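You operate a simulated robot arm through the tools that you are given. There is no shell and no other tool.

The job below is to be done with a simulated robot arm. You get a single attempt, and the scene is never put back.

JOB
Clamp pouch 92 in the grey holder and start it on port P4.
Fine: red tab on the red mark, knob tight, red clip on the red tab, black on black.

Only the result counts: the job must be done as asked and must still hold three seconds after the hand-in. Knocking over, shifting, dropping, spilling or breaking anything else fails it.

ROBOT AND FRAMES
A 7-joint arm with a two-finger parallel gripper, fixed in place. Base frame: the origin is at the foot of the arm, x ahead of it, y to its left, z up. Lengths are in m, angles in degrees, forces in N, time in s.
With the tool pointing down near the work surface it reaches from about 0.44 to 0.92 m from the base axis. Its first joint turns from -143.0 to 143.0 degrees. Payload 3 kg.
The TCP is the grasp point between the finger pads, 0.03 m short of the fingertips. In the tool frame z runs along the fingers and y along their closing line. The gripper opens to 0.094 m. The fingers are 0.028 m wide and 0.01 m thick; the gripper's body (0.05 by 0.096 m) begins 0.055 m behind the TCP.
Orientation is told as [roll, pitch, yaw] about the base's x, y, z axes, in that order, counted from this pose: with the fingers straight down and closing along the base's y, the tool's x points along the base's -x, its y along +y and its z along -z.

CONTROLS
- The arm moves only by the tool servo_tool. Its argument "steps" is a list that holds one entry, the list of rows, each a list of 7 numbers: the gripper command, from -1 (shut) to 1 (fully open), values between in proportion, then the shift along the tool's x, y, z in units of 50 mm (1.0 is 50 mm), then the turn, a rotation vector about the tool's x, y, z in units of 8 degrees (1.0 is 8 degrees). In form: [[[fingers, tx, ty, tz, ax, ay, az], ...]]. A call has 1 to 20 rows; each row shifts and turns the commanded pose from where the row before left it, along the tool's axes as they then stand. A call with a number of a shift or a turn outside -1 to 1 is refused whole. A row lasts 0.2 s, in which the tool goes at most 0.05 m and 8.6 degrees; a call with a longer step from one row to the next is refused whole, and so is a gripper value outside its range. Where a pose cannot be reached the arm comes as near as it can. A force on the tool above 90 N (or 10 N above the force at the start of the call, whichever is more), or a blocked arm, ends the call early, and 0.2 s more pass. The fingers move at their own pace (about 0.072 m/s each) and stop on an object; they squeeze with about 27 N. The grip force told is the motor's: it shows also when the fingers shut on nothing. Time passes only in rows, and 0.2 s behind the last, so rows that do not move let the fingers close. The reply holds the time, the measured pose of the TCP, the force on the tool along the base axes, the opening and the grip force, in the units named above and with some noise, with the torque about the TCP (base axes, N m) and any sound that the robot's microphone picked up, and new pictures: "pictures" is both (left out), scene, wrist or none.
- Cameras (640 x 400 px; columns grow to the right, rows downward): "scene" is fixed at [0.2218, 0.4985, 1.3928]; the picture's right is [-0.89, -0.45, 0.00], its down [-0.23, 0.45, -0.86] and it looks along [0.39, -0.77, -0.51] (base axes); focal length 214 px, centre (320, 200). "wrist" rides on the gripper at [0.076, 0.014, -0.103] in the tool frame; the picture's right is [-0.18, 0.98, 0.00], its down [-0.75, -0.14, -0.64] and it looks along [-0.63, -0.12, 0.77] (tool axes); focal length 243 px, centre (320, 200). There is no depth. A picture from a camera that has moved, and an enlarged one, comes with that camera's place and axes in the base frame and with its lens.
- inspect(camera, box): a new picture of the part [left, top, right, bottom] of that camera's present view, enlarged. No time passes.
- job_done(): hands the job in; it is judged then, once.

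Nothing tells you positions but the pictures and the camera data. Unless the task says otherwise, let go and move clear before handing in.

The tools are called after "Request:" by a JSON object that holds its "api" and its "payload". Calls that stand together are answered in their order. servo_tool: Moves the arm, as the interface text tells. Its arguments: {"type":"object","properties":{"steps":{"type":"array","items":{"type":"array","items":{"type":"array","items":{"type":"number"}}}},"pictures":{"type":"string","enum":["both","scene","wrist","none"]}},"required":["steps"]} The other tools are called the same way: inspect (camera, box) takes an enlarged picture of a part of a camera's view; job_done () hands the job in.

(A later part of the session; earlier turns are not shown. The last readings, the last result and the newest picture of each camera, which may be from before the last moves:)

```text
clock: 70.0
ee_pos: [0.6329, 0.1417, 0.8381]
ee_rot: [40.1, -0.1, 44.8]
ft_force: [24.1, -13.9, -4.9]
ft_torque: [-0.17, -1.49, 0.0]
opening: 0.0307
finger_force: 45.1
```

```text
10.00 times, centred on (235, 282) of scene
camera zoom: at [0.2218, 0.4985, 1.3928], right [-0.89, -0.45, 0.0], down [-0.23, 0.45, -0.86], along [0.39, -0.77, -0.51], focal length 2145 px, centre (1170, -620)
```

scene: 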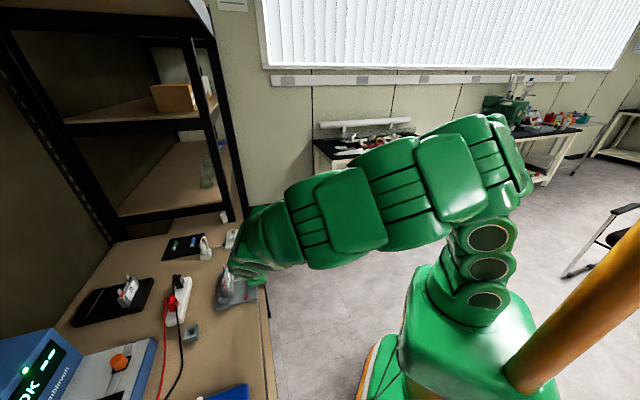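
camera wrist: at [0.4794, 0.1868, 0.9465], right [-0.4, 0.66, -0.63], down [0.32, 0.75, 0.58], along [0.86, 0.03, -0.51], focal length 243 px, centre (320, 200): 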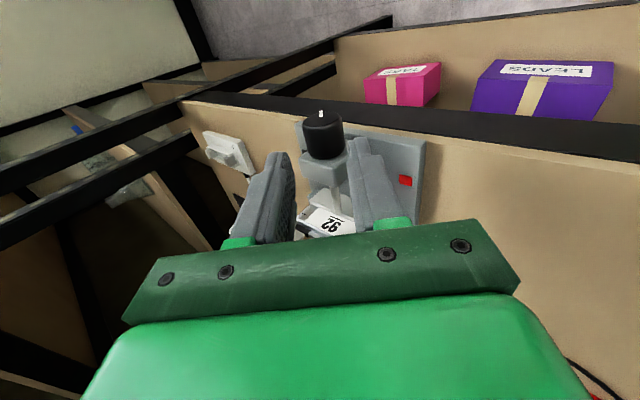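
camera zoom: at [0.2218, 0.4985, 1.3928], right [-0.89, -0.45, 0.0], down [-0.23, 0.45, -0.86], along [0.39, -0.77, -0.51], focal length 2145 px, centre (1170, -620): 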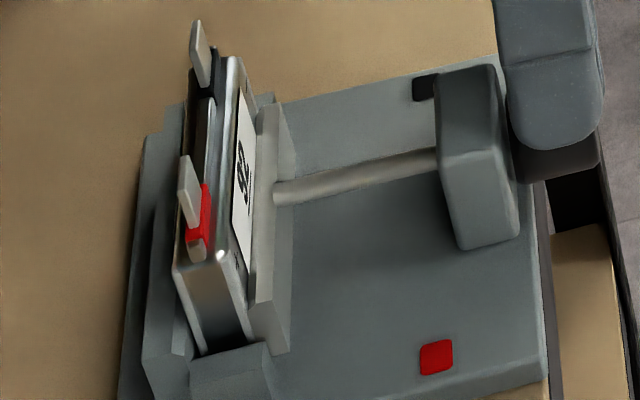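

Some slip and about 0.6 N·m of resistance now, so it's getting tight. I'll look closely at the pouch against the jaws.

Request:
{"api": "inspect", "payload": {"camera": "scene", "box": [222, 278, 250, 304]}}

Request:
{"api": "inspect", "payload": {"camera": "scene", "box": [222, 260, 250, 286]}}

```text
15.38 times, centred on (236, 291) of scene
camera zoom: at [0.2218, 0.4985, 1.3928], right [-0.89, -0.45, 0.0], down [-0.23, 0.45, -0.86], along [0.39, -0.77, -0.51], focal length 3300 px, centre (1612, -1200)
```

zoom: 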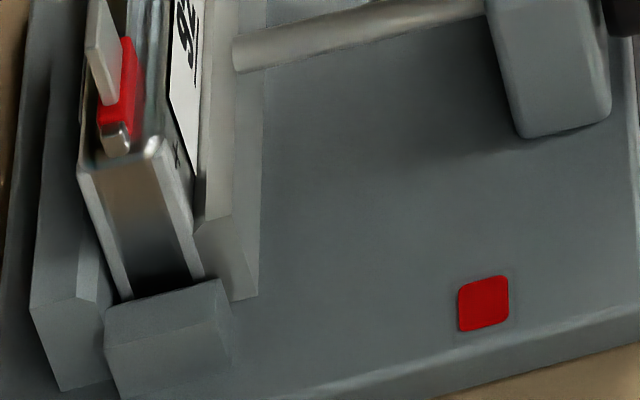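

```text
15.38 times, centred on (236, 273) of scene
camera zoom: at [0.2218, 0.4985, 1.3928], right [-0.89, -0.45, 0.0], down [-0.23, 0.45, -0.86], along [0.39, -0.77, -0.51], focal length 3300 px, centre (1612, -923)
```

zoom: 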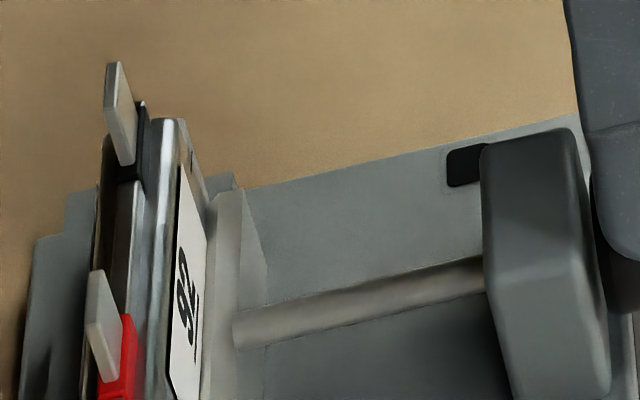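

The pouch's back is now at the fixed jaw and it stands upright. I'll regrip once more and turn until it is firmly tight.

Request:
{"api": "servo_tool", "payload": {"steps": [[[-0.255, 0, 0, 0, 0, 0, 0], [-0.255, 0, 0, -0.2, 0, 0, 0], [-0.255, 0, 0, -0.6, 0, 0, 0], [-0.255, 0, -0.018, -0.8, 0, 0, 0], [-0.255, 0, 0.2943, 0.0206, 1, 0, 0], [-0.255, 0, 0.2943, 0.0206, 1, 0, 0], [-0.255, 0, 0.2943, 0.0206, 1, 0, 0], [-0.255, 0, 0.2943, 0.0206, 1, 0, 0], [-0.255, 0, 0.2943, 0.0206, 1, 0, 0], [-0.255, 0, 0.2943, 0.0206, 1, 0, 0], [-0.255, 0, 0.2943, 0.0206, 1, 0, 0], [-0.255, 0, 0.2943, 0.0206, 1, 0, 0], [-0.255, 0, 0.2943, 0.0206, 1, 0, 0], [-0.255, 0, 0.2943, 0.0206, 1, 0, 0], [-0.255, 0, 0, 0.7, 0, 0, 0], [-0.255, 0, 0, 0.3, 0, 0, 0], [-0.255, 0, 0, 0, 0, 0, 0]]], "pictures": "none"}}

Request:
{"api": "inspect", "payload": {"camera": "wrist", "box": [230, 80, 410, 220]}}

```text
clock: 73.6
ee_pos: [0.5957, 0.1796, 0.8611]
ee_rot: [-39.9, 0.0, 44.9]
ft_force: [-0.7, -1.0, 0.1]
ft_torque: [0.01, 0.0, -0.01]
opening: 0.0352
finger_force: 0.0
```

```text
2.86 times, centred on (320, 150) of wrist
camera zoom: at [0.4886, 0.1801, 0.9313], right [-0.4, 0.66, -0.63], down [0.32, 0.75, 0.58], along [0.86, 0.03, -0.51], focal length 693 px, centre (320, 343)
```

zoom: 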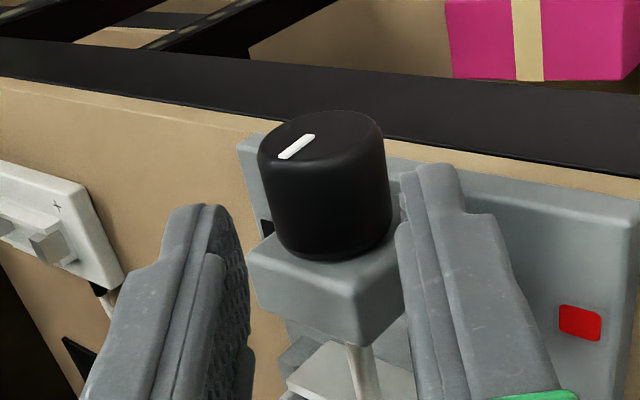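

Request:
{"api": "servo_tool", "payload": {"steps": [[[-0.255, 0, -0.01, 0.3, 0, 0, 0], [-0.255, 0, 0, 0.3, 0, 0, 0], [-0.255, 0, 0, 0, 0, 0, 0], [-1, 0, 0, 0, 0, 0, 0], [-1, 0, 0, 0, 0, 0, 0], [-1, 0, 0, 0, 0, 0, 0]]], "pictures": "none"}}

```text
clock: 75.0
ee_pos: [0.6083, 0.1651, 0.8381]
ee_rot: [-39.9, 0.2, 44.8]
ft_force: [-37.3, 15.3, -51.1]
ft_torque: [1.17, 1.06, 0.37]
opening: 0.0304
finger_force: 44.8
```

Request:
{"api": "servo_tool", "payload": {"steps": [[[-1, 0, 0.022, 0, 0, 0, 0], [-1, 0, 0.02, 0, 0, 0, 0], [-1, 0, 0, 0, 0, 0, 0]]], "pictures": "none"}}

```text
clock: 75.8
ee_pos: [0.61, 0.1654, 0.8372]
ee_rot: [-40.0, 0.1, 44.8]
ft_force: [-11.2, -4.6, -20.1]
ft_torque: [-0.7, 1.32, -0.79]
opening: 0.0302
finger_force: 45.6
```

Request:
{"api": "servo_tool", "payload": {"steps": [[[-1, 0, -0.0596, 0.0047, -1, 0, 0], [-1, 0, -0.0696, 0.0047, -1, 0, 0], [-1, 0, -0.0696, 0.0047, -1, 0, 0], [-1, 0, 0, 0, 0, 0, 0]]], "pictures": "none"}}

Request:
{"api": "inspect", "payload": {"camera": "wrist", "box": [230, 80, 410, 220]}}

Request:
{"api": "inspect", "payload": {"camera": "scene", "box": [222, 278, 250, 304]}}

```text
clock: 76.8
ee_pos: [0.6161, 0.1605, 0.8435]
ee_rot: [-16.0, -0.1, 44.9]
ft_force: [12.7, -20.1, 15.0]
ft_torque: [-1.25, -0.02, -0.17]
opening: 0.0304
finger_force: 45.4
```

```text
2.86 times, centred on (320, 150) of wrist
camera zoom: at [0.5338, 0.1362, 0.9377], right [-0.54, 0.8, -0.27], down [0.5, 0.56, 0.66], along [0.68, 0.22, -0.7], focal length 693 px, centre (320, 343)
```

zoom: 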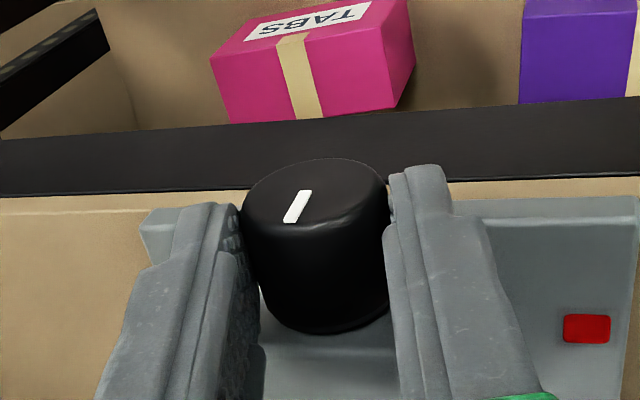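

```text
15.38 times, centred on (236, 291) of scene
camera zoom: at [0.2218, 0.4985, 1.3928], right [-0.89, -0.45, 0.0], down [-0.23, 0.45, -0.86], along [0.39, -0.77, -0.51], focal length 3300 px, centre (1612, -1200)
```

zoom: 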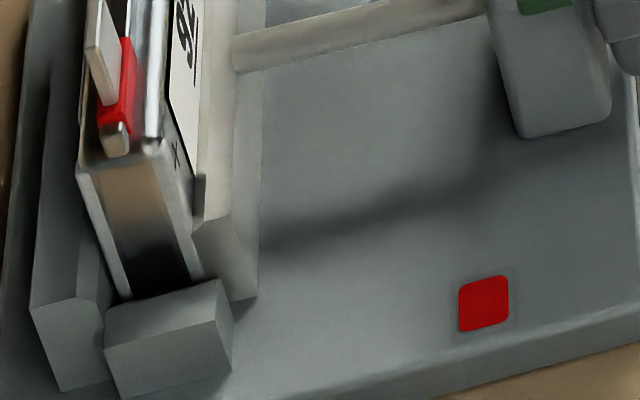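

Request:
{"api": "servo_tool", "payload": {"steps": [[[-1, 0, -0.0896, 0.0047, -1, 0, 0], [-1, 0, -0.0696, 0.0047, -1, 0, 0], [-1, 0, 0, 0, 0, 0, 0]]], "pictures": "none"}}

Request:
{"api": "inspect", "payload": {"camera": "wrist", "box": [230, 80, 410, 220]}}

Request:
{"api": "inspect", "payload": {"camera": "scene", "box": [222, 278, 250, 304]}}

```text
clock: 77.6
ee_pos: [0.6223, 0.156, 0.844]
ee_rot: [0.1, -0.2, 44.9]
ft_force: [22.9, -7.4, -2.9]
ft_torque: [0.05, -1.36, 0.52]
opening: 0.0306
finger_force: 45.4
```

```text
2.86 times, centred on (320, 150) of wrist
camera zoom: at [0.5588, 0.1116, 0.9461], right [-0.56, 0.83, 0.0], down [0.63, 0.43, 0.64], along [0.53, 0.36, -0.77], focal length 693 px, centre (320, 343)
```

zoom: 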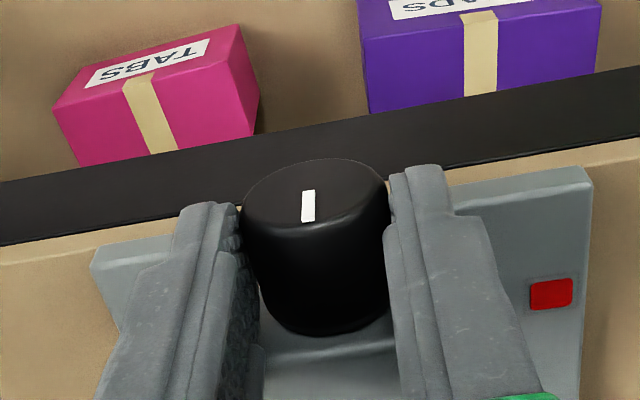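

```text
15.38 times, centred on (236, 291) of scene
camera zoom: at [0.2218, 0.4985, 1.3928], right [-0.89, -0.45, 0.0], down [-0.23, 0.45, -0.86], along [0.39, -0.77, -0.51], focal length 3300 px, centre (1612, -1200)
```

zoom: 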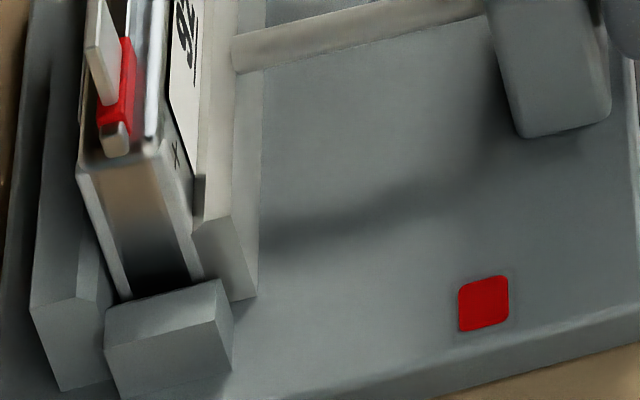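

The knob has completed one full turn, and over the last 40° it stayed put while the fingers slipped. That means it's tight. One more firm push to be sure.

Request:
{"api": "servo_tool", "payload": {"steps": [[[-1, 0, -0.0876, 0.0047, -1, 0, 0], [-1, 0, -0.0696, 0.0047, -1, 0, 0], [-1, 0, -0.0696, 0.0047, -1, 0, 0], [-1, 0, -0.0696, 0.0047, -1, 0, 0], [-1, 0, 0, 0, 0, 0, 0]]], "pictures": "none"}}

Request:
{"api": "inspect", "payload": {"camera": "wrist", "box": [230, 80, 410, 220]}}

Request:
{"api": "inspect", "payload": {"camera": "scene", "box": [222, 278, 250, 304]}}

```text
clock: 78.8
ee_pos: [0.6309, 0.1454, 0.839]
ee_rot: [32.3, 0.1, 44.9]
ft_force: [7.0, -4.1, -17.9]
ft_torque: [-0.22, -0.47, 0.2]
opening: 0.0301
finger_force: 44.8
```

```text
2.86 times, centred on (320, 150) of wrist
camera zoom: at [0.6077, 0.0616, 0.9337], right [-0.46, 0.72, 0.52], down [0.86, 0.21, 0.47], along [0.23, 0.66, -0.71], focal length 693 px, centre (320, 343)
```

zoom: 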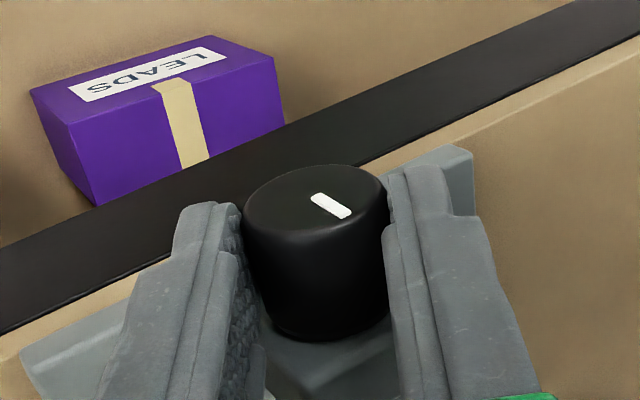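

```text
15.38 times, centred on (236, 291) of scene
camera zoom: at [0.2218, 0.4985, 1.3928], right [-0.89, -0.45, 0.0], down [-0.23, 0.45, -0.86], along [0.39, -0.77, -0.51], focal length 3300 px, centre (1612, -1200)
```

zoom: 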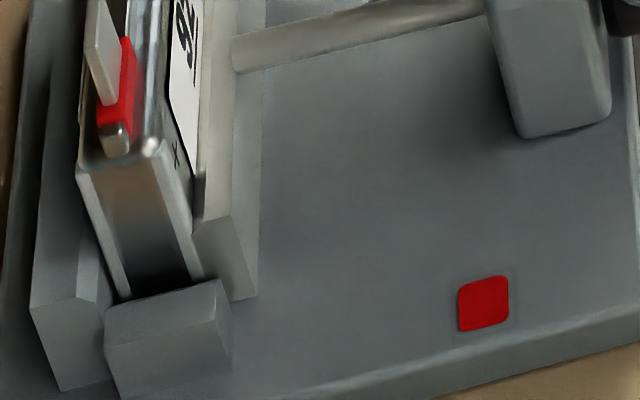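

The white line stayed at 12 o'clock while my hand turned another 32°, so the knob is tight. I'll release, back off, return to vertical and move up.

Request:
{"api": "servo_tool", "payload": {"steps": [[[-0.255, 0, 0, 0, 0, 0, 0], [-0.255, 0, 0, -0.2, 0, 0, 0], [-0.255, 0, 0, -0.6, 0, 0, 0], [-0.255, 0, 0, -0.8, 0, 0, 0], [-0.255, 0, 0.2943, 0.0206, 1, 0, 0], [-0.255, 0, 0.2943, 0.0206, 1, 0, 0], [-0.255, 0, 0.2943, 0.0206, 1, 0, 0], [-0.255, 0, 0.2943, 0.0206, 1, 0, 0], [-0.255, 0, 0, -0.8, 0, 0, 0], [-0.255, 0, 0, 0, 0, 0, 0]]], "pictures": "both"}}

Request:
{"api": "inspect", "payload": {"camera": "scene", "box": [210, 250, 280, 310]}}

Request:
{"api": "inspect", "payload": {"camera": "wrist", "box": [230, 60, 410, 220]}}

Request:
{"api": "inspect", "payload": {"camera": "scene", "box": [168, 270, 198, 300]}}

```text
clock: 81.0
ee_pos: [0.6207, 0.1542, 0.9637]
ee_rot: [0.2, 0.1, 44.8]
ft_force: [0.0, 0.3, 0.5]
ft_torque: [0.02, -0.03, -0.02]
opening: 0.035
finger_force: 0.2
camera wrist: at [0.5574, 0.1104, 1.0662], right [-0.56, 0.83, 0.0], down [0.63, 0.43, 0.64], along [0.53, 0.36, -0.77], focal length 243 px, centre (320, 200)
```

scene: 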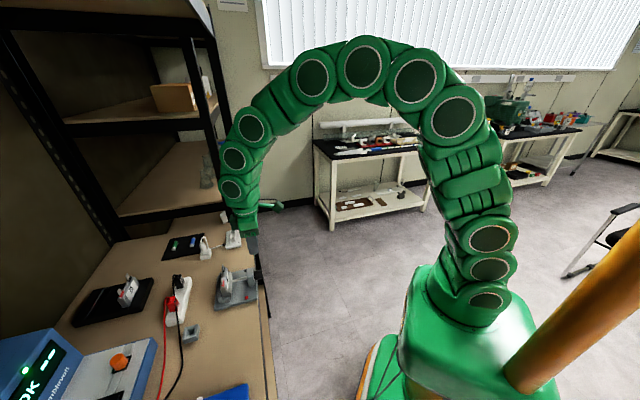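
wrist: 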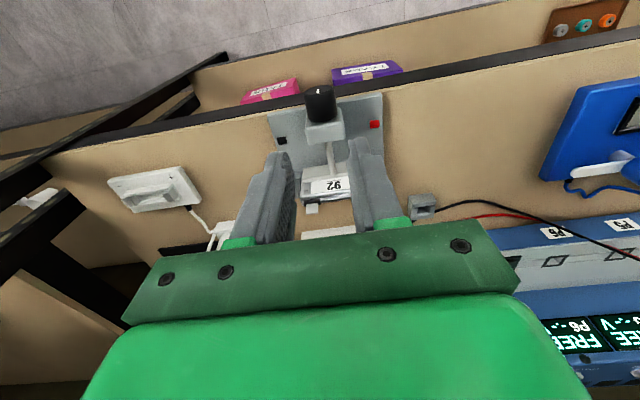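

```text
6.67 times, centred on (245, 280) of scene
camera zoom: at [0.2218, 0.4985, 1.3928], right [-0.89, -0.45, 0.0], down [-0.23, 0.45, -0.86], along [0.39, -0.77, -0.51], focal length 1430 px, centre (820, -333)
```

zoom: 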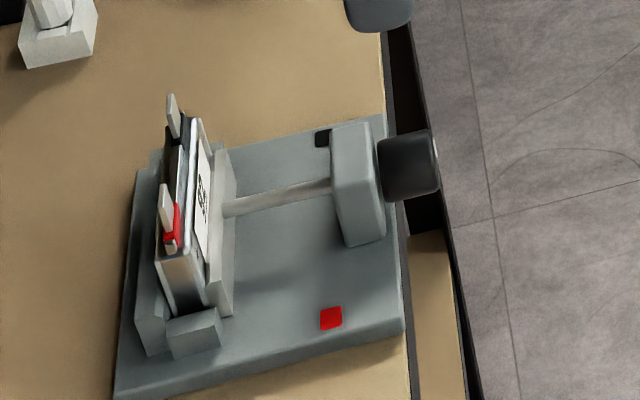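

```text
2.50 times, centred on (320, 140) of wrist
camera zoom: at [0.5574, 0.1104, 1.0662], right [-0.56, 0.83, 0.0], down [0.63, 0.43, 0.64], along [0.53, 0.36, -0.77], focal length 606 px, centre (320, 350)
```

zoom: 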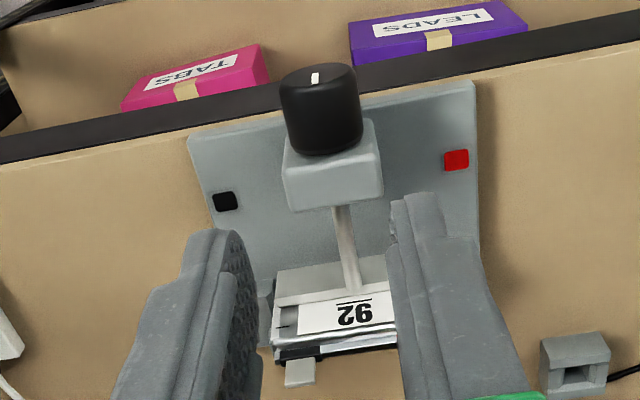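

```text
13.33 times, centred on (183, 285) of scene
camera zoom: at [0.2218, 0.4985, 1.3928], right [-0.89, -0.45, 0.0], down [-0.23, 0.45, -0.86], along [0.39, -0.77, -0.51], focal length 2860 px, centre (2147, -933)
```

zoom: 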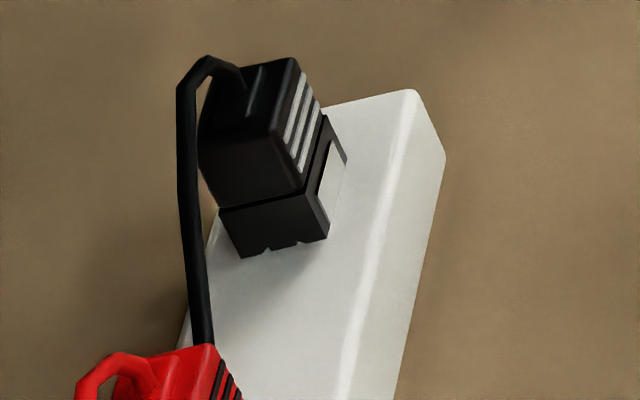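

Everything sits well: the knob mark is back at 12 o'clock after one turn, the jaw is against the pouch, and the red tab is on the red side. I'll open up and reposition slightly to measure the tabs exactly.

Request:
{"api": "servo_tool", "payload": {"steps": [[[1, -0.6, 0, -0.4, 0, 0, 0], [1, 0, 0, 0, 0, 0, 0], [1, 0, 0, 0, 0, 0, 0]]], "pictures": "wrist"}}

Request:
{"api": "inspect", "payload": {"camera": "wrist", "box": [270, 80, 380, 190]}}

Request:
{"api": "inspect", "payload": {"camera": "scene", "box": [220, 258, 246, 284]}}

```text
clock: 81.8
ee_pos: [0.6413, 0.1735, 0.9842]
ee_rot: [0.1, 0.1, 44.9]
ft_force: [0.4, 0.6, -0.4]
ft_torque: [0.02, -0.01, 0.04]
opening: 0.094
finger_force: 0.1
camera wrist: at [0.5789, 0.1308, 1.0864], right [-0.56, 0.83, 0.0], down [0.64, 0.43, 0.64], along [0.53, 0.36, -0.77], focal length 243 px, centre (320, 200)
```

wrist: 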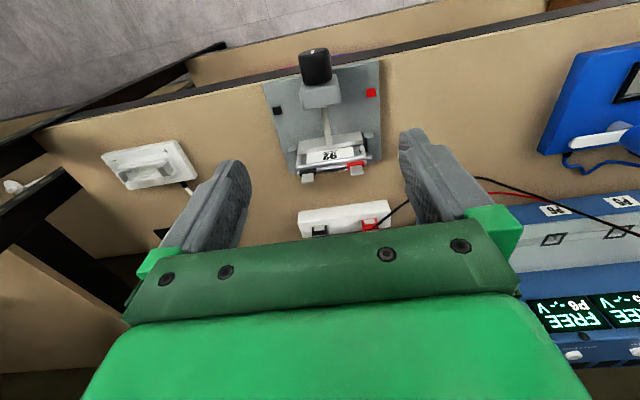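

```text
3.64 times, centred on (325, 135) of wrist
camera zoom: at [0.5789, 0.1308, 1.0864], right [-0.56, 0.83, 0.0], down [0.64, 0.43, 0.64], along [0.53, 0.36, -0.77], focal length 882 px, centre (302, 436)
```

zoom: 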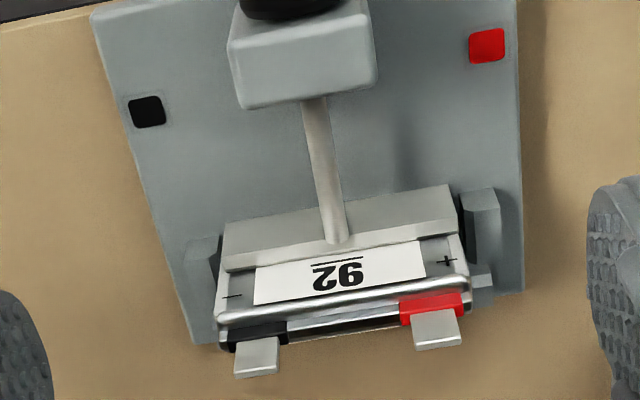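

```text
15.38 times, centred on (233, 271) of scene
camera zoom: at [0.2218, 0.4985, 1.3928], right [-0.89, -0.45, 0.0], down [-0.23, 0.45, -0.86], along [0.39, -0.77, -0.51], focal length 3300 px, centre (1658, -892)
```

zoom: 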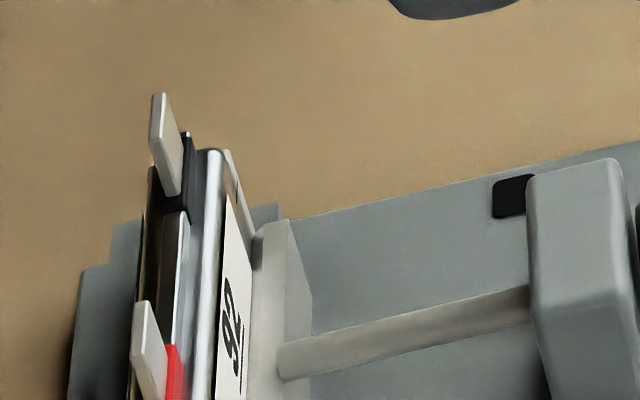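

Tabs measured: red at n 0.655, e 0.304; grey at e 0.359; tips at z 0.864. The red clip stands at n 0.791, e 0.290 with its top at z 0.844. Moving over the red clip.

Request:
{"api": "servo_tool", "payload": {"steps": [[[0.064, -0.715, 0.135, 0.113, 0, 0, 0], [0.064, -0.715, 0.135, 0.113, 0, 0, 0], [0.064, -0.715, 0.135, 0.113, 0, 0, 0], [0.064, -0.715, 0.135, 0.113, 0, 0, 0], [0.064, -0.715, 0.135, 0.113, 0, 0, 0], [0.064, -0.715, 0.135, 0.113, 0, 0, 0], [0.064, 0, 0, 0, 0, 0, 0]]], "pictures": "both"}}

Request:
{"api": "inspect", "payload": {"camera": "wrist", "box": [240, 60, 400, 200]}}

Request:
{"api": "inspect", "payload": {"camera": "scene", "box": [155, 250, 215, 330]}}

```text
clock: 83.4
ee_pos: [0.7651, 0.3544, 0.9495]
ee_rot: [0.1, 0.1, 44.9]
ft_force: [-0.1, 0.4, 0.0]
ft_torque: [0.0, 0.0, 0.01]
opening: 0.0499
finger_force: 0.0
camera wrist: at [0.7037, 0.3122, 1.0526], right [-0.56, 0.83, 0.0], down [0.64, 0.43, 0.64], along [0.53, 0.36, -0.77], focal length 243 px, centre (320, 200)
```

scene: 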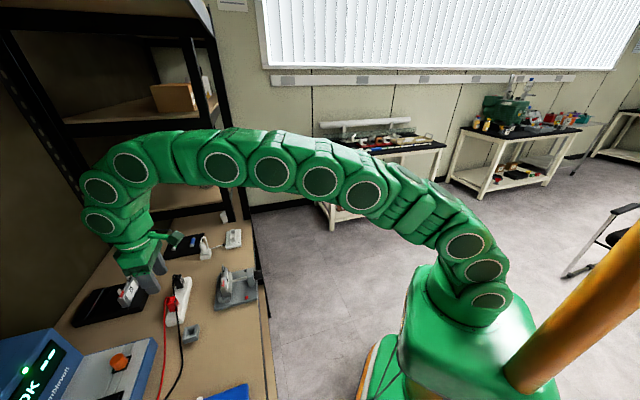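
wrist: 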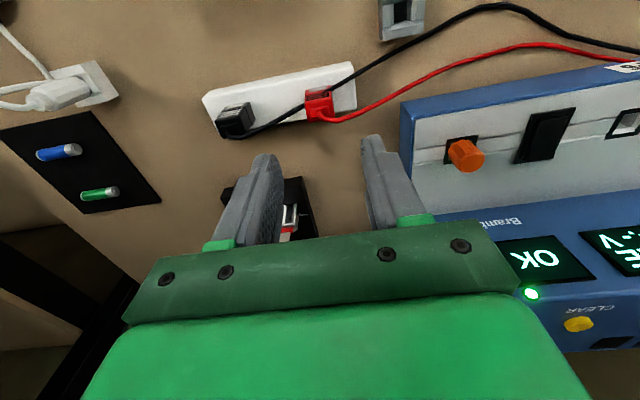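

```text
2.86 times, centred on (320, 130) of wrist
camera zoom: at [0.7037, 0.3122, 1.0526], right [-0.56, 0.83, 0.0], down [0.64, 0.43, 0.64], along [0.53, 0.36, -0.77], focal length 693 px, centre (320, 400)
```

zoom: 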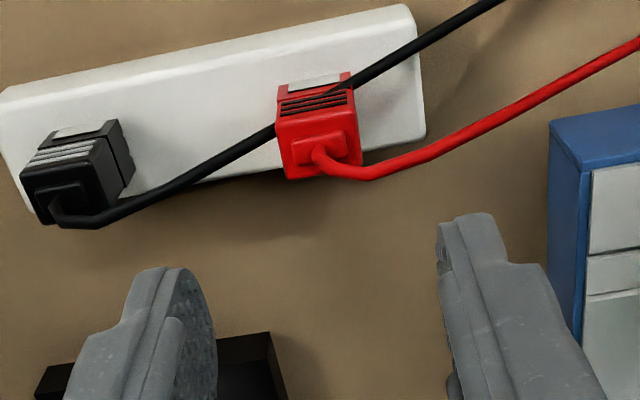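

```text
5.00 times, centred on (185, 290) of scene
camera zoom: at [0.2218, 0.4985, 1.3928], right [-0.89, -0.45, 0.0], down [-0.23, 0.45, -0.86], along [0.39, -0.77, -0.51], focal length 1072 px, centre (995, -250)
```

zoom: 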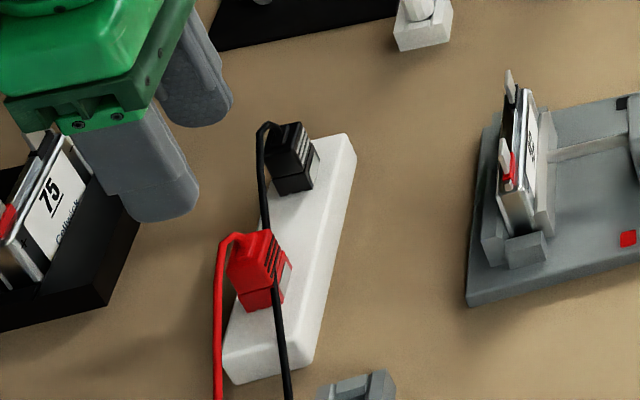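

The red clip's top centre reads n 0.790, e 0.290, directly under the TCP. Descending to grip height.

Request:
{"api": "servo_tool", "payload": {"steps": [[[0.064, 0, 0, 0.6, 0, 0, 0], [0.064, 0, 0, 0.6, 0, 0, 0], [0.064, 0, 0, 0.5, 0, 0, 0], [0.064, 0, 0, 0.28, 0, 0, 0], [0.064, 0, 0, 0, 0, 0, 0]]], "pictures": "wrist"}}

Request:
{"api": "inspect", "payload": {"camera": "wrist", "box": [230, 100, 410, 240]}}

Request:
{"api": "inspect", "payload": {"camera": "scene", "box": [155, 260, 205, 310]}}

```text
clock: 84.6
ee_pos: [0.7664, 0.3549, 0.85]
ee_rot: [0.1, 0.1, 44.8]
ft_force: [0.4, -0.2, -0.5]
ft_torque: [0.0, 0.0, 0.01]
opening: 0.0499
finger_force: 0.1
camera wrist: at [0.7031, 0.3122, 0.9531], right [-0.56, 0.83, 0.0], down [0.63, 0.43, 0.64], along [0.53, 0.36, -0.77], focal length 243 px, centre (320, 200)
```

wrist: 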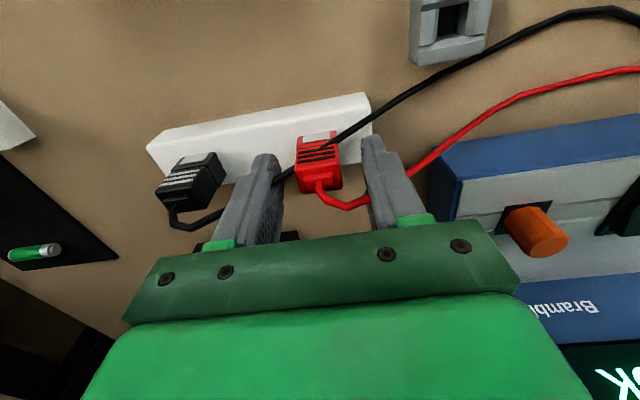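

```text
2.86 times, centred on (320, 170) of wrist
camera zoom: at [0.7031, 0.3122, 0.9531], right [-0.56, 0.83, 0.0], down [0.63, 0.43, 0.64], along [0.53, 0.36, -0.77], focal length 693 px, centre (320, 286)
```

zoom: 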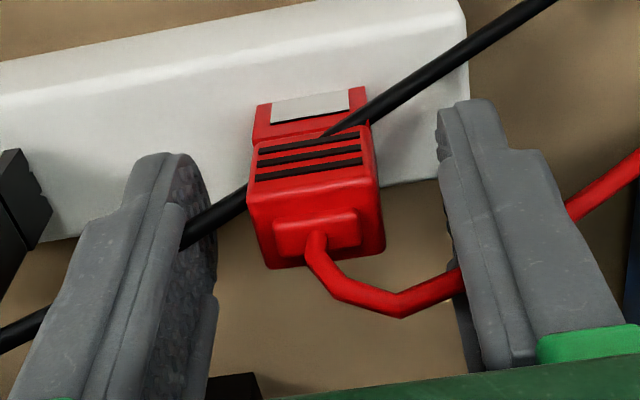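

```text
8.00 times, centred on (180, 285) of scene
camera zoom: at [0.2218, 0.4985, 1.3928], right [-0.89, -0.45, 0.0], down [-0.23, 0.45, -0.86], along [0.39, -0.77, -0.51], focal length 1716 px, centre (1440, -480)
```

zoom: 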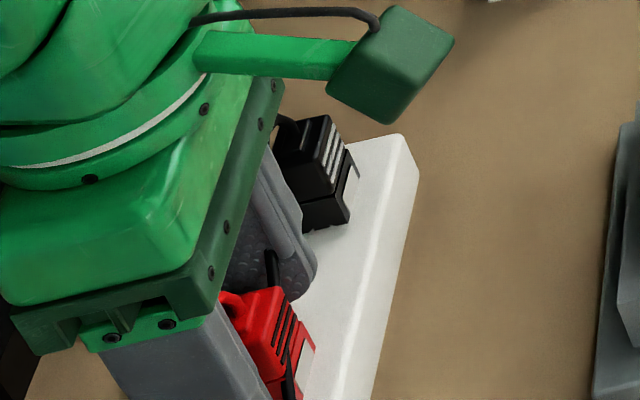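

Clip centred between the fingers, no contact. Closing on it.

Request:
{"api": "servo_tool", "payload": {"steps": [[[-1, 0, 0, 0, 0, 0, 0], [-1, 0, 0, 0, 0, 0, 0], [-1, 0, 0, 0, 0, 0, 0]]], "pictures": "wrist"}}

Request:
{"api": "inspect", "payload": {"camera": "wrist", "box": [230, 100, 410, 240]}}

```text
clock: 85.4
ee_pos: [0.7662, 0.3544, 0.85]
ee_rot: [0.1, 0.1, 44.9]
ft_force: [0.5, -0.6, 0.3]
ft_torque: [0.02, -0.03, 0.04]
opening: 0.026
finger_force: 27.0
camera wrist: at [0.703, 0.3121, 0.953], right [-0.56, 0.83, 0.0], down [0.63, 0.43, 0.64], along [0.53, 0.36, -0.77], focal length 243 px, centre (320, 200)
```

wrist: 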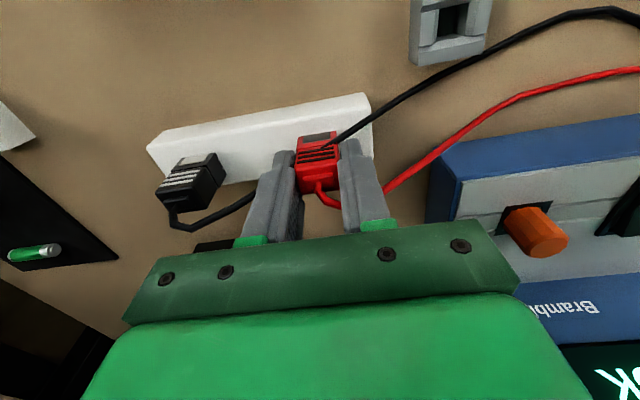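

```text
2.86 times, centred on (320, 170) of wrist
camera zoom: at [0.703, 0.3121, 0.953], right [-0.56, 0.83, 0.0], down [0.63, 0.43, 0.64], along [0.53, 0.36, -0.77], focal length 693 px, centre (320, 286)
```

zoom: 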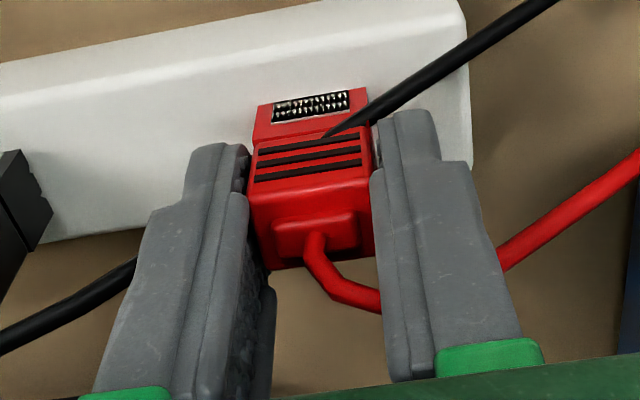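

Squeezing the clip opens its jaws (teeth visible in the window), so it will bite when I release it on the tab. Lifting it off the block.

Request:
{"api": "servo_tool", "payload": {"steps": [[[-1, 0, 0, -0.2, 0, 0, 0], [-1, 0, 0, -0.3, 0, 0, 0], [-1, 0, 0, -0.5, 0, 0, 0], [-1, 0, 0, -0.6, 0, 0, 0], [-1, 0, 0, -0.4, 0, 0, 0], [-1, 0, 0, 0, 0, 0, 0]]], "pictures": "both"}}

Request:
{"api": "inspect", "payload": {"camera": "wrist", "box": [230, 80, 410, 220]}}

Request:
{"api": "inspect", "payload": {"camera": "scene", "box": [120, 230, 220, 310]}}

```text
clock: 86.8
ee_pos: [0.7648, 0.3552, 0.9498]
ee_rot: [0.1, 0.0, 44.9]
ft_force: [-0.2, 0.1, -0.4]
ft_torque: [0.0, 0.02, 0.0]
opening: 0.026
finger_force: 27.6
camera wrist: at [0.7026, 0.3126, 1.0522], right [-0.56, 0.83, 0.0], down [0.64, 0.43, 0.64], along [0.53, 0.36, -0.77], focal length 243 px, centre (320, 200)
```

scene: 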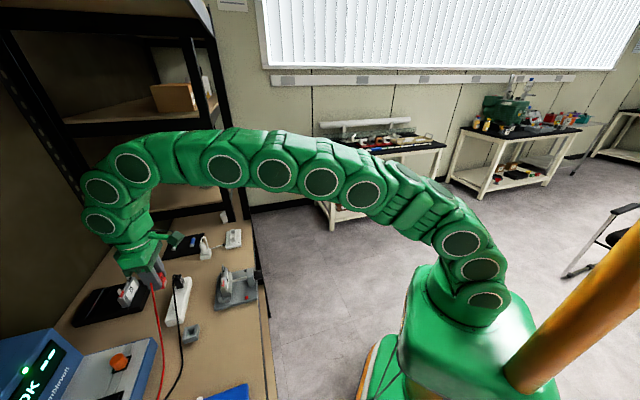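
wrist: 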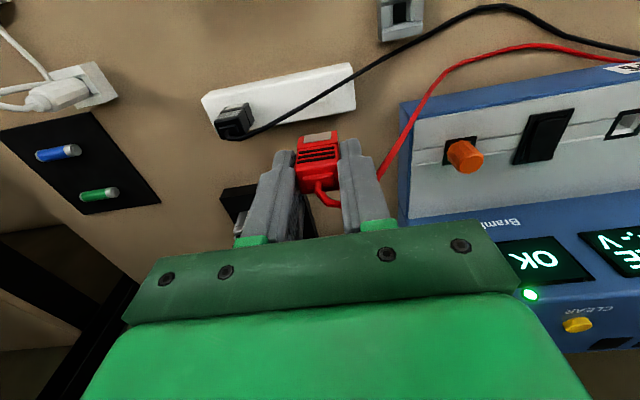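

```text
2.86 times, centred on (320, 150) of wrist
camera zoom: at [0.7026, 0.3126, 1.0522], right [-0.56, 0.83, 0.0], down [0.64, 0.43, 0.64], along [0.53, 0.36, -0.77], focal length 693 px, centre (320, 343)
```

zoom: 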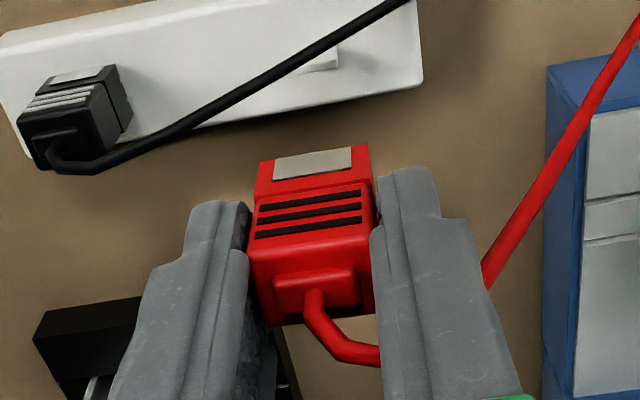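

```text
5.00 times, centred on (170, 270) of scene
camera zoom: at [0.2218, 0.4985, 1.3928], right [-0.89, -0.45, 0.0], down [-0.23, 0.45, -0.86], along [0.39, -0.77, -0.51], focal length 1072 px, centre (1070, -150)
```

zoom: 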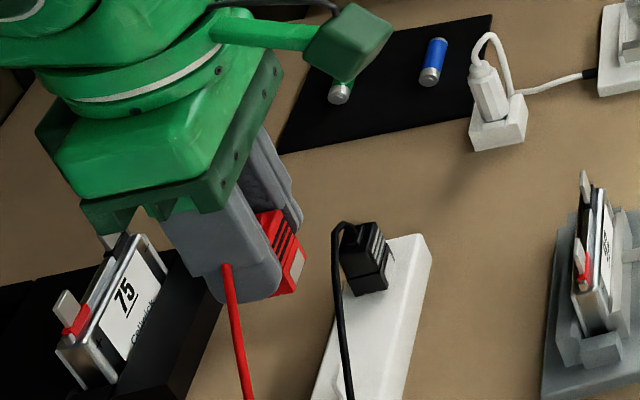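

The clip is off the block, and the small peg it sat on is visible. I'll look at that peg to learn the exact slot offset in the clip.

Request:
{"api": "inspect", "payload": {"camera": "wrist", "box": [290, 70, 350, 120]}}

Request:
{"api": "inspect", "payload": {"camera": "scene", "box": [165, 280, 195, 310]}}

Request:
{"api": "inspect", "payload": {"camera": "scene", "box": [150, 260, 190, 295]}}

```text
8.00 times, centred on (320, 95) of wrist
camera zoom: at [0.7026, 0.3126, 1.0522], right [-0.56, 0.83, 0.0], down [0.64, 0.43, 0.64], along [0.53, 0.36, -0.77], focal length 1941 px, centre (320, 1040)
```

zoom: 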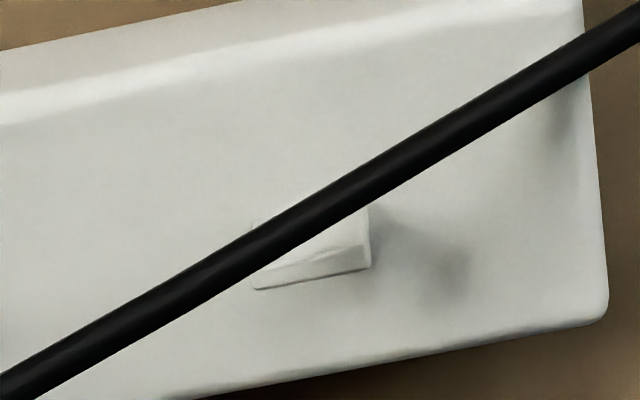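

```text
13.33 times, centred on (180, 295) of scene
camera zoom: at [0.2218, 0.4985, 1.3928], right [-0.89, -0.45, 0.0], down [-0.23, 0.45, -0.86], along [0.39, -0.77, -0.51], focal length 2860 px, centre (2187, -1067)
```

zoom: 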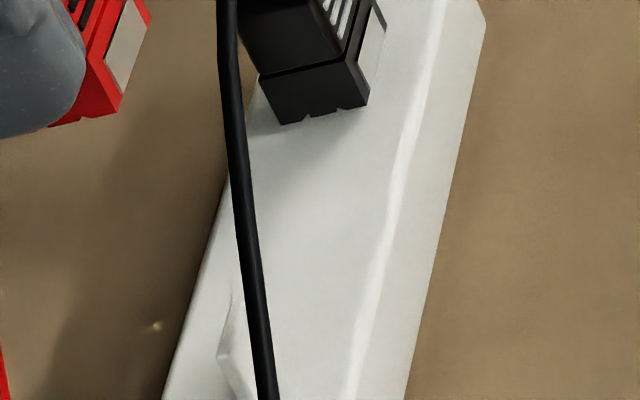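

```text
11.43 times, centred on (170, 278) of scene
camera zoom: at [0.2218, 0.4985, 1.3928], right [-0.89, -0.45, 0.0], down [-0.23, 0.45, -0.86], along [0.39, -0.77, -0.51], focal length 2451 px, centre (2034, -686)
```

zoom: 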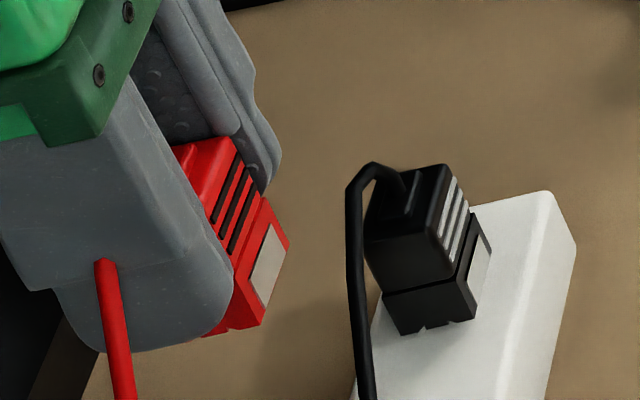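

The peg is the same size as the tab, at n 0.790, e 0.290, so I know the clip's slot offset to the TCP (about −2 mm in n). Carrying the red clip over the red tab.

Request:
{"api": "servo_tool", "payload": {"steps": [[[-1, 0.54, -0.054, -0.04, 0, 0, 0], [-1, 0.54, -0.054, 0, 0, 0, 0], [-1, 0.54, -0.054, 0, 0, 0, 0], [-1, 0.54, -0.054, 0, 0, 0, 0], [-1, 0.542, -0.056, 0, 0, 0, 0], [-1, 0, 0, 0, 0, 0, 0]]], "pictures": "both"}}

Request:
{"api": "inspect", "payload": {"camera": "scene", "box": [210, 240, 260, 290]}}

Request:
{"api": "inspect", "payload": {"camera": "wrist", "box": [230, 80, 410, 220]}}

```text
clock: 88.2
ee_pos: [0.68, 0.2501, 0.9527]
ee_rot: [0.1, 0.1, 44.9]
ft_force: [-0.2, -0.2, -0.3]
ft_torque: [-0.01, 0.02, -0.01]
opening: 0.0235
finger_force: 27.0
camera wrist: at [0.6166, 0.2058, 1.0552], right [-0.56, 0.83, 0.0], down [0.63, 0.43, 0.64], along [0.53, 0.36, -0.77], focal length 243 px, centre (320, 200)
```

scene: 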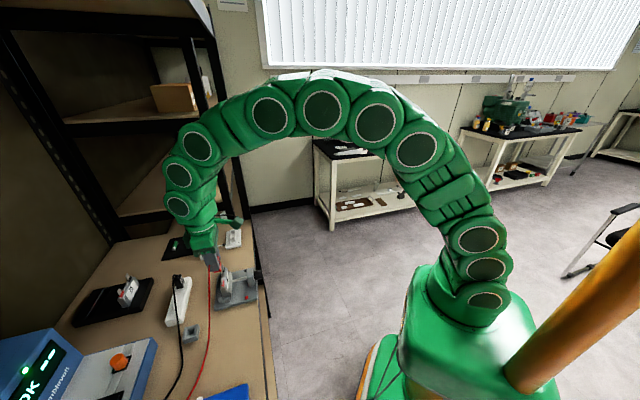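
wrist: 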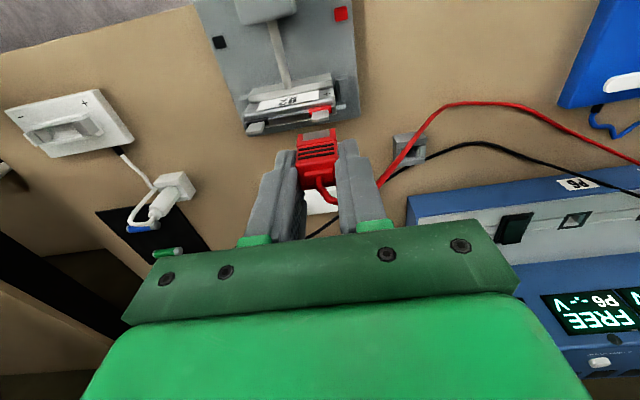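

```text
8.00 times, centred on (235, 265) of scene
camera zoom: at [0.2218, 0.4985, 1.3928], right [-0.89, -0.45, 0.0], down [-0.23, 0.45, -0.86], along [0.39, -0.77, -0.51], focal length 1716 px, centre (1000, -320)
```

zoom: 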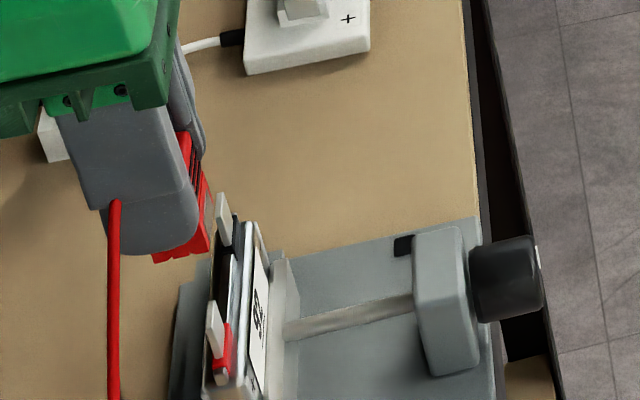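

```text
2.86 times, centred on (320, 150) of wrist
camera zoom: at [0.6166, 0.2058, 1.0552], right [-0.56, 0.83, 0.0], down [0.63, 0.43, 0.64], along [0.53, 0.36, -0.77], focal length 693 px, centre (320, 343)
```

zoom: 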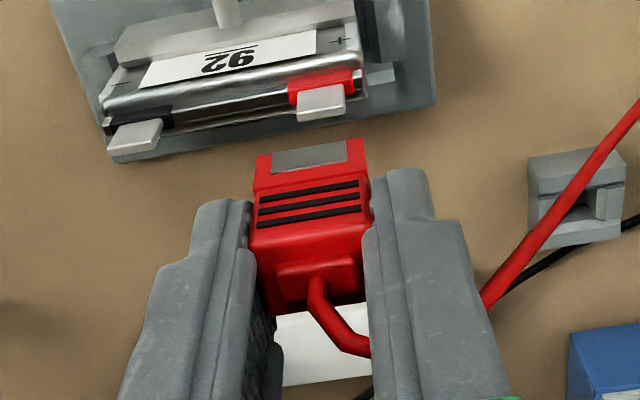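

Request:
{"api": "inspect", "payload": {"camera": "scene", "box": [214, 258, 240, 284]}}

```text
15.38 times, centred on (227, 271) of scene
camera zoom: at [0.2218, 0.4985, 1.3928], right [-0.89, -0.45, 0.0], down [-0.23, 0.45, -0.86], along [0.39, -0.77, -0.51], focal length 3300 px, centre (1751, -892)
```

zoom: 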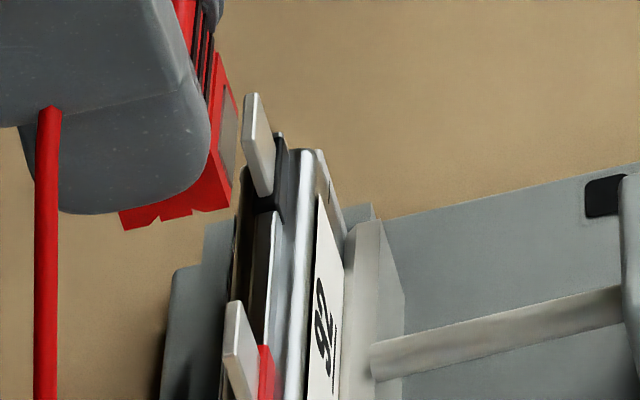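

Slot and tab agree to within about half a millimetre. Lowering to just above the tab tip.

Request:
{"api": "servo_tool", "payload": {"steps": [[[-1, 0, 0, 0.3, 0, 0, 0], [-1, 0, 0, 0.3, 0, 0, 0], [-1, 0, 0, 0.15, 0, 0, 0], [-1, 0, 0, 0, 0, 0, 0]]], "pictures": "wrist"}}

Request:
{"api": "inspect", "payload": {"camera": "scene", "box": [214, 258, 240, 284]}}

Request:
{"api": "inspect", "payload": {"camera": "wrist", "box": [250, 80, 390, 200]}}

```text
clock: 89.2
ee_pos: [0.6788, 0.2499, 0.914]
ee_rot: [0.2, 0.1, 44.9]
ft_force: [0.4, 0.1, 0.0]
ft_torque: [0.0, -0.03, -0.03]
opening: 0.0234
finger_force: 26.7
camera wrist: at [0.6164, 0.2069, 1.0178], right [-0.56, 0.83, 0.0], down [0.64, 0.43, 0.64], along [0.53, 0.36, -0.77], focal length 243 px, centre (320, 200)
```

wrist: 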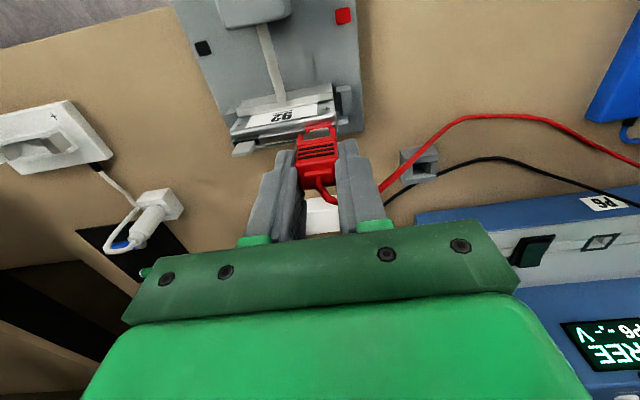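

```text
15.38 times, centred on (227, 271) of scene
camera zoom: at [0.2218, 0.4985, 1.3928], right [-0.89, -0.45, 0.0], down [-0.23, 0.45, -0.86], along [0.39, -0.77, -0.51], focal length 3300 px, centre (1751, -892)
```

zoom: 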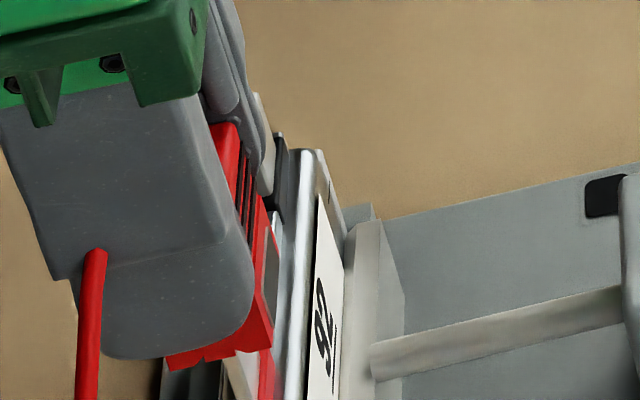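

```text
3.33 times, centred on (320, 140) of wrist
camera zoom: at [0.6164, 0.2069, 1.0178], right [-0.56, 0.83, 0.0], down [0.64, 0.43, 0.64], along [0.53, 0.36, -0.77], focal length 809 px, centre (320, 400)
```

zoom: 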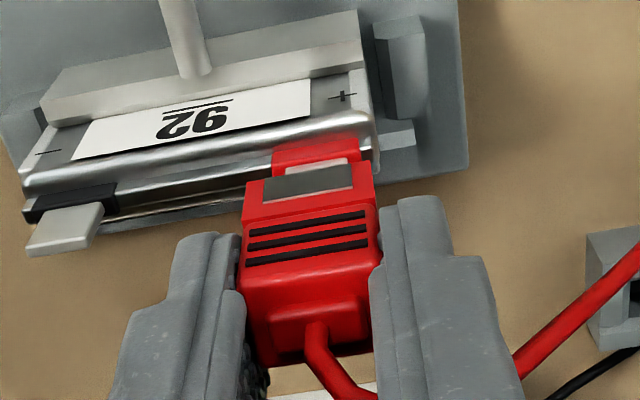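

Request:
{"api": "servo_tool", "payload": {"steps": [[[-1, 0, 0, 0.1, 0, 0, 0], [-1, 0, 0, 0.1, 0, 0, 0], [-1, 0, 0, 0, 0, 0, 0]]], "pictures": "none"}}

Request:
{"api": "inspect", "payload": {"camera": "scene", "box": [214, 258, 240, 284]}}

```text
clock: 90.0
ee_pos: [0.6788, 0.2502, 0.9052]
ee_rot: [0.1, 0.1, 44.9]
ft_force: [1.0, -0.8, -0.2]
ft_torque: [0.01, 0.01, 0.01]
opening: 0.0234
finger_force: 27.3
```

```text
15.38 times, centred on (227, 271) of scene
camera zoom: at [0.2218, 0.4985, 1.3928], right [-0.89, -0.45, 0.0], down [-0.23, 0.45, -0.86], along [0.39, -0.77, -0.51], focal length 3300 px, centre (1751, -892)
```

zoom: 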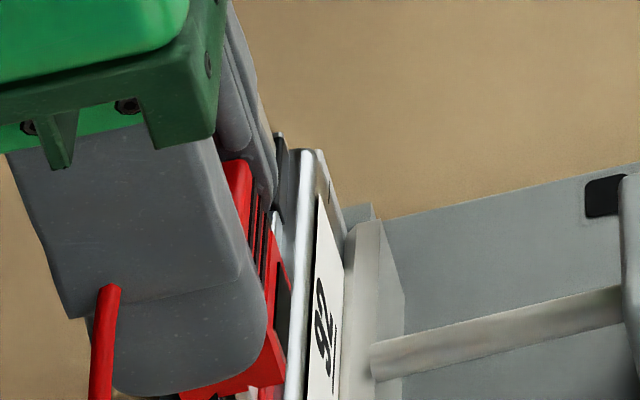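

Entering over the tab with no resistance. Continuing down in small steps.

Request:
{"api": "servo_tool", "payload": {"steps": [[[-1, 0, 0, 0.08, 0, 0, 0], [-1, 0, 0, 0.08, 0, 0, 0], [-1, 0, 0, 0, 0, 0, 0]]], "pictures": "none"}}

Request:
{"api": "inspect", "payload": {"camera": "scene", "box": [214, 262, 240, 288]}}

```text
clock: 90.8
ee_pos: [0.6791, 0.2507, 0.8964]
ee_rot: [0.2, 0.1, 44.9]
ft_force: [1.7, 0.3, -0.4]
ft_torque: [0.0, -0.03, -0.04]
opening: 0.0231
finger_force: 26.7
```

```text
15.38 times, centred on (227, 275) of scene
camera zoom: at [0.2218, 0.4985, 1.3928], right [-0.89, -0.45, 0.0], down [-0.23, 0.45, -0.86], along [0.39, -0.77, -0.51], focal length 3300 px, centre (1751, -954)
```

zoom: 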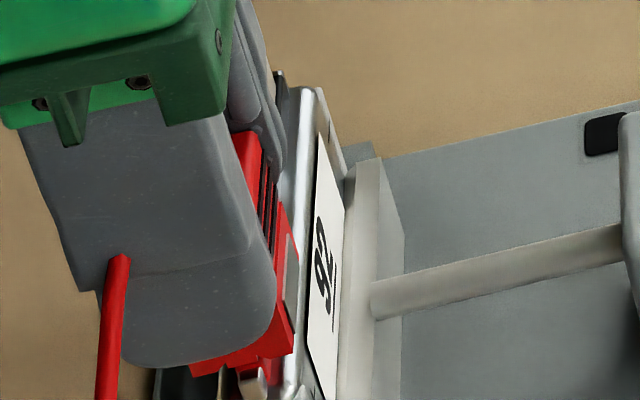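

Request:
{"api": "servo_tool", "payload": {"steps": [[[-1, 0, 0, 0.05, 0, 0, 0], [-1, 0, 0, 0.04, 0, 0, 0], [-1, 0, 0, 0, 0, 0, 0]]], "pictures": "none"}}

```text
clock: 91.6
ee_pos: [0.6806, 0.25, 0.8939]
ee_rot: [0.0, -0.2, 44.9]
ft_force: [-3.5, 3.2, 24.6]
ft_torque: [0.02, 0.12, 0.0]
opening: 0.0235
finger_force: 26.9
```

25 N of resistance: the clip has reached the tab's base. Checking the view before releasing.

Request:
{"api": "inspect", "payload": {"camera": "scene", "box": [214, 264, 240, 290]}}

Request:
{"api": "inspect", "payload": {"camera": "wrist", "box": [250, 80, 390, 200]}}

```text
15.38 times, centred on (227, 277) of scene
camera zoom: at [0.2218, 0.4985, 1.3928], right [-0.89, -0.45, 0.0], down [-0.23, 0.45, -0.86], along [0.39, -0.77, -0.51], focal length 3300 px, centre (1751, -985)
```

zoom: 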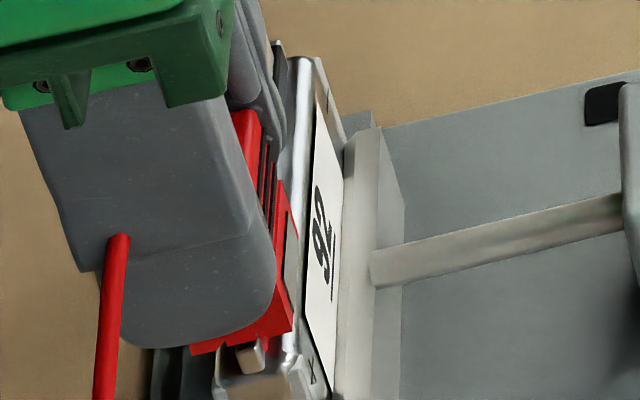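

```text
3.33 times, centred on (320, 140) of wrist
camera zoom: at [0.6164, 0.2075, 0.9959], right [-0.56, 0.83, 0.0], down [0.63, 0.43, 0.64], along [0.53, 0.36, -0.77], focal length 809 px, centre (320, 400)
```

zoom: 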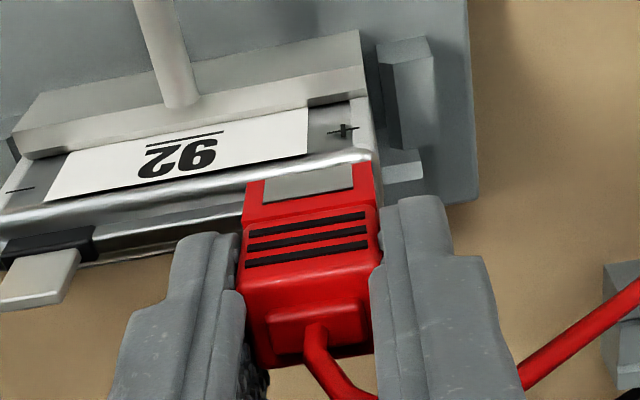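

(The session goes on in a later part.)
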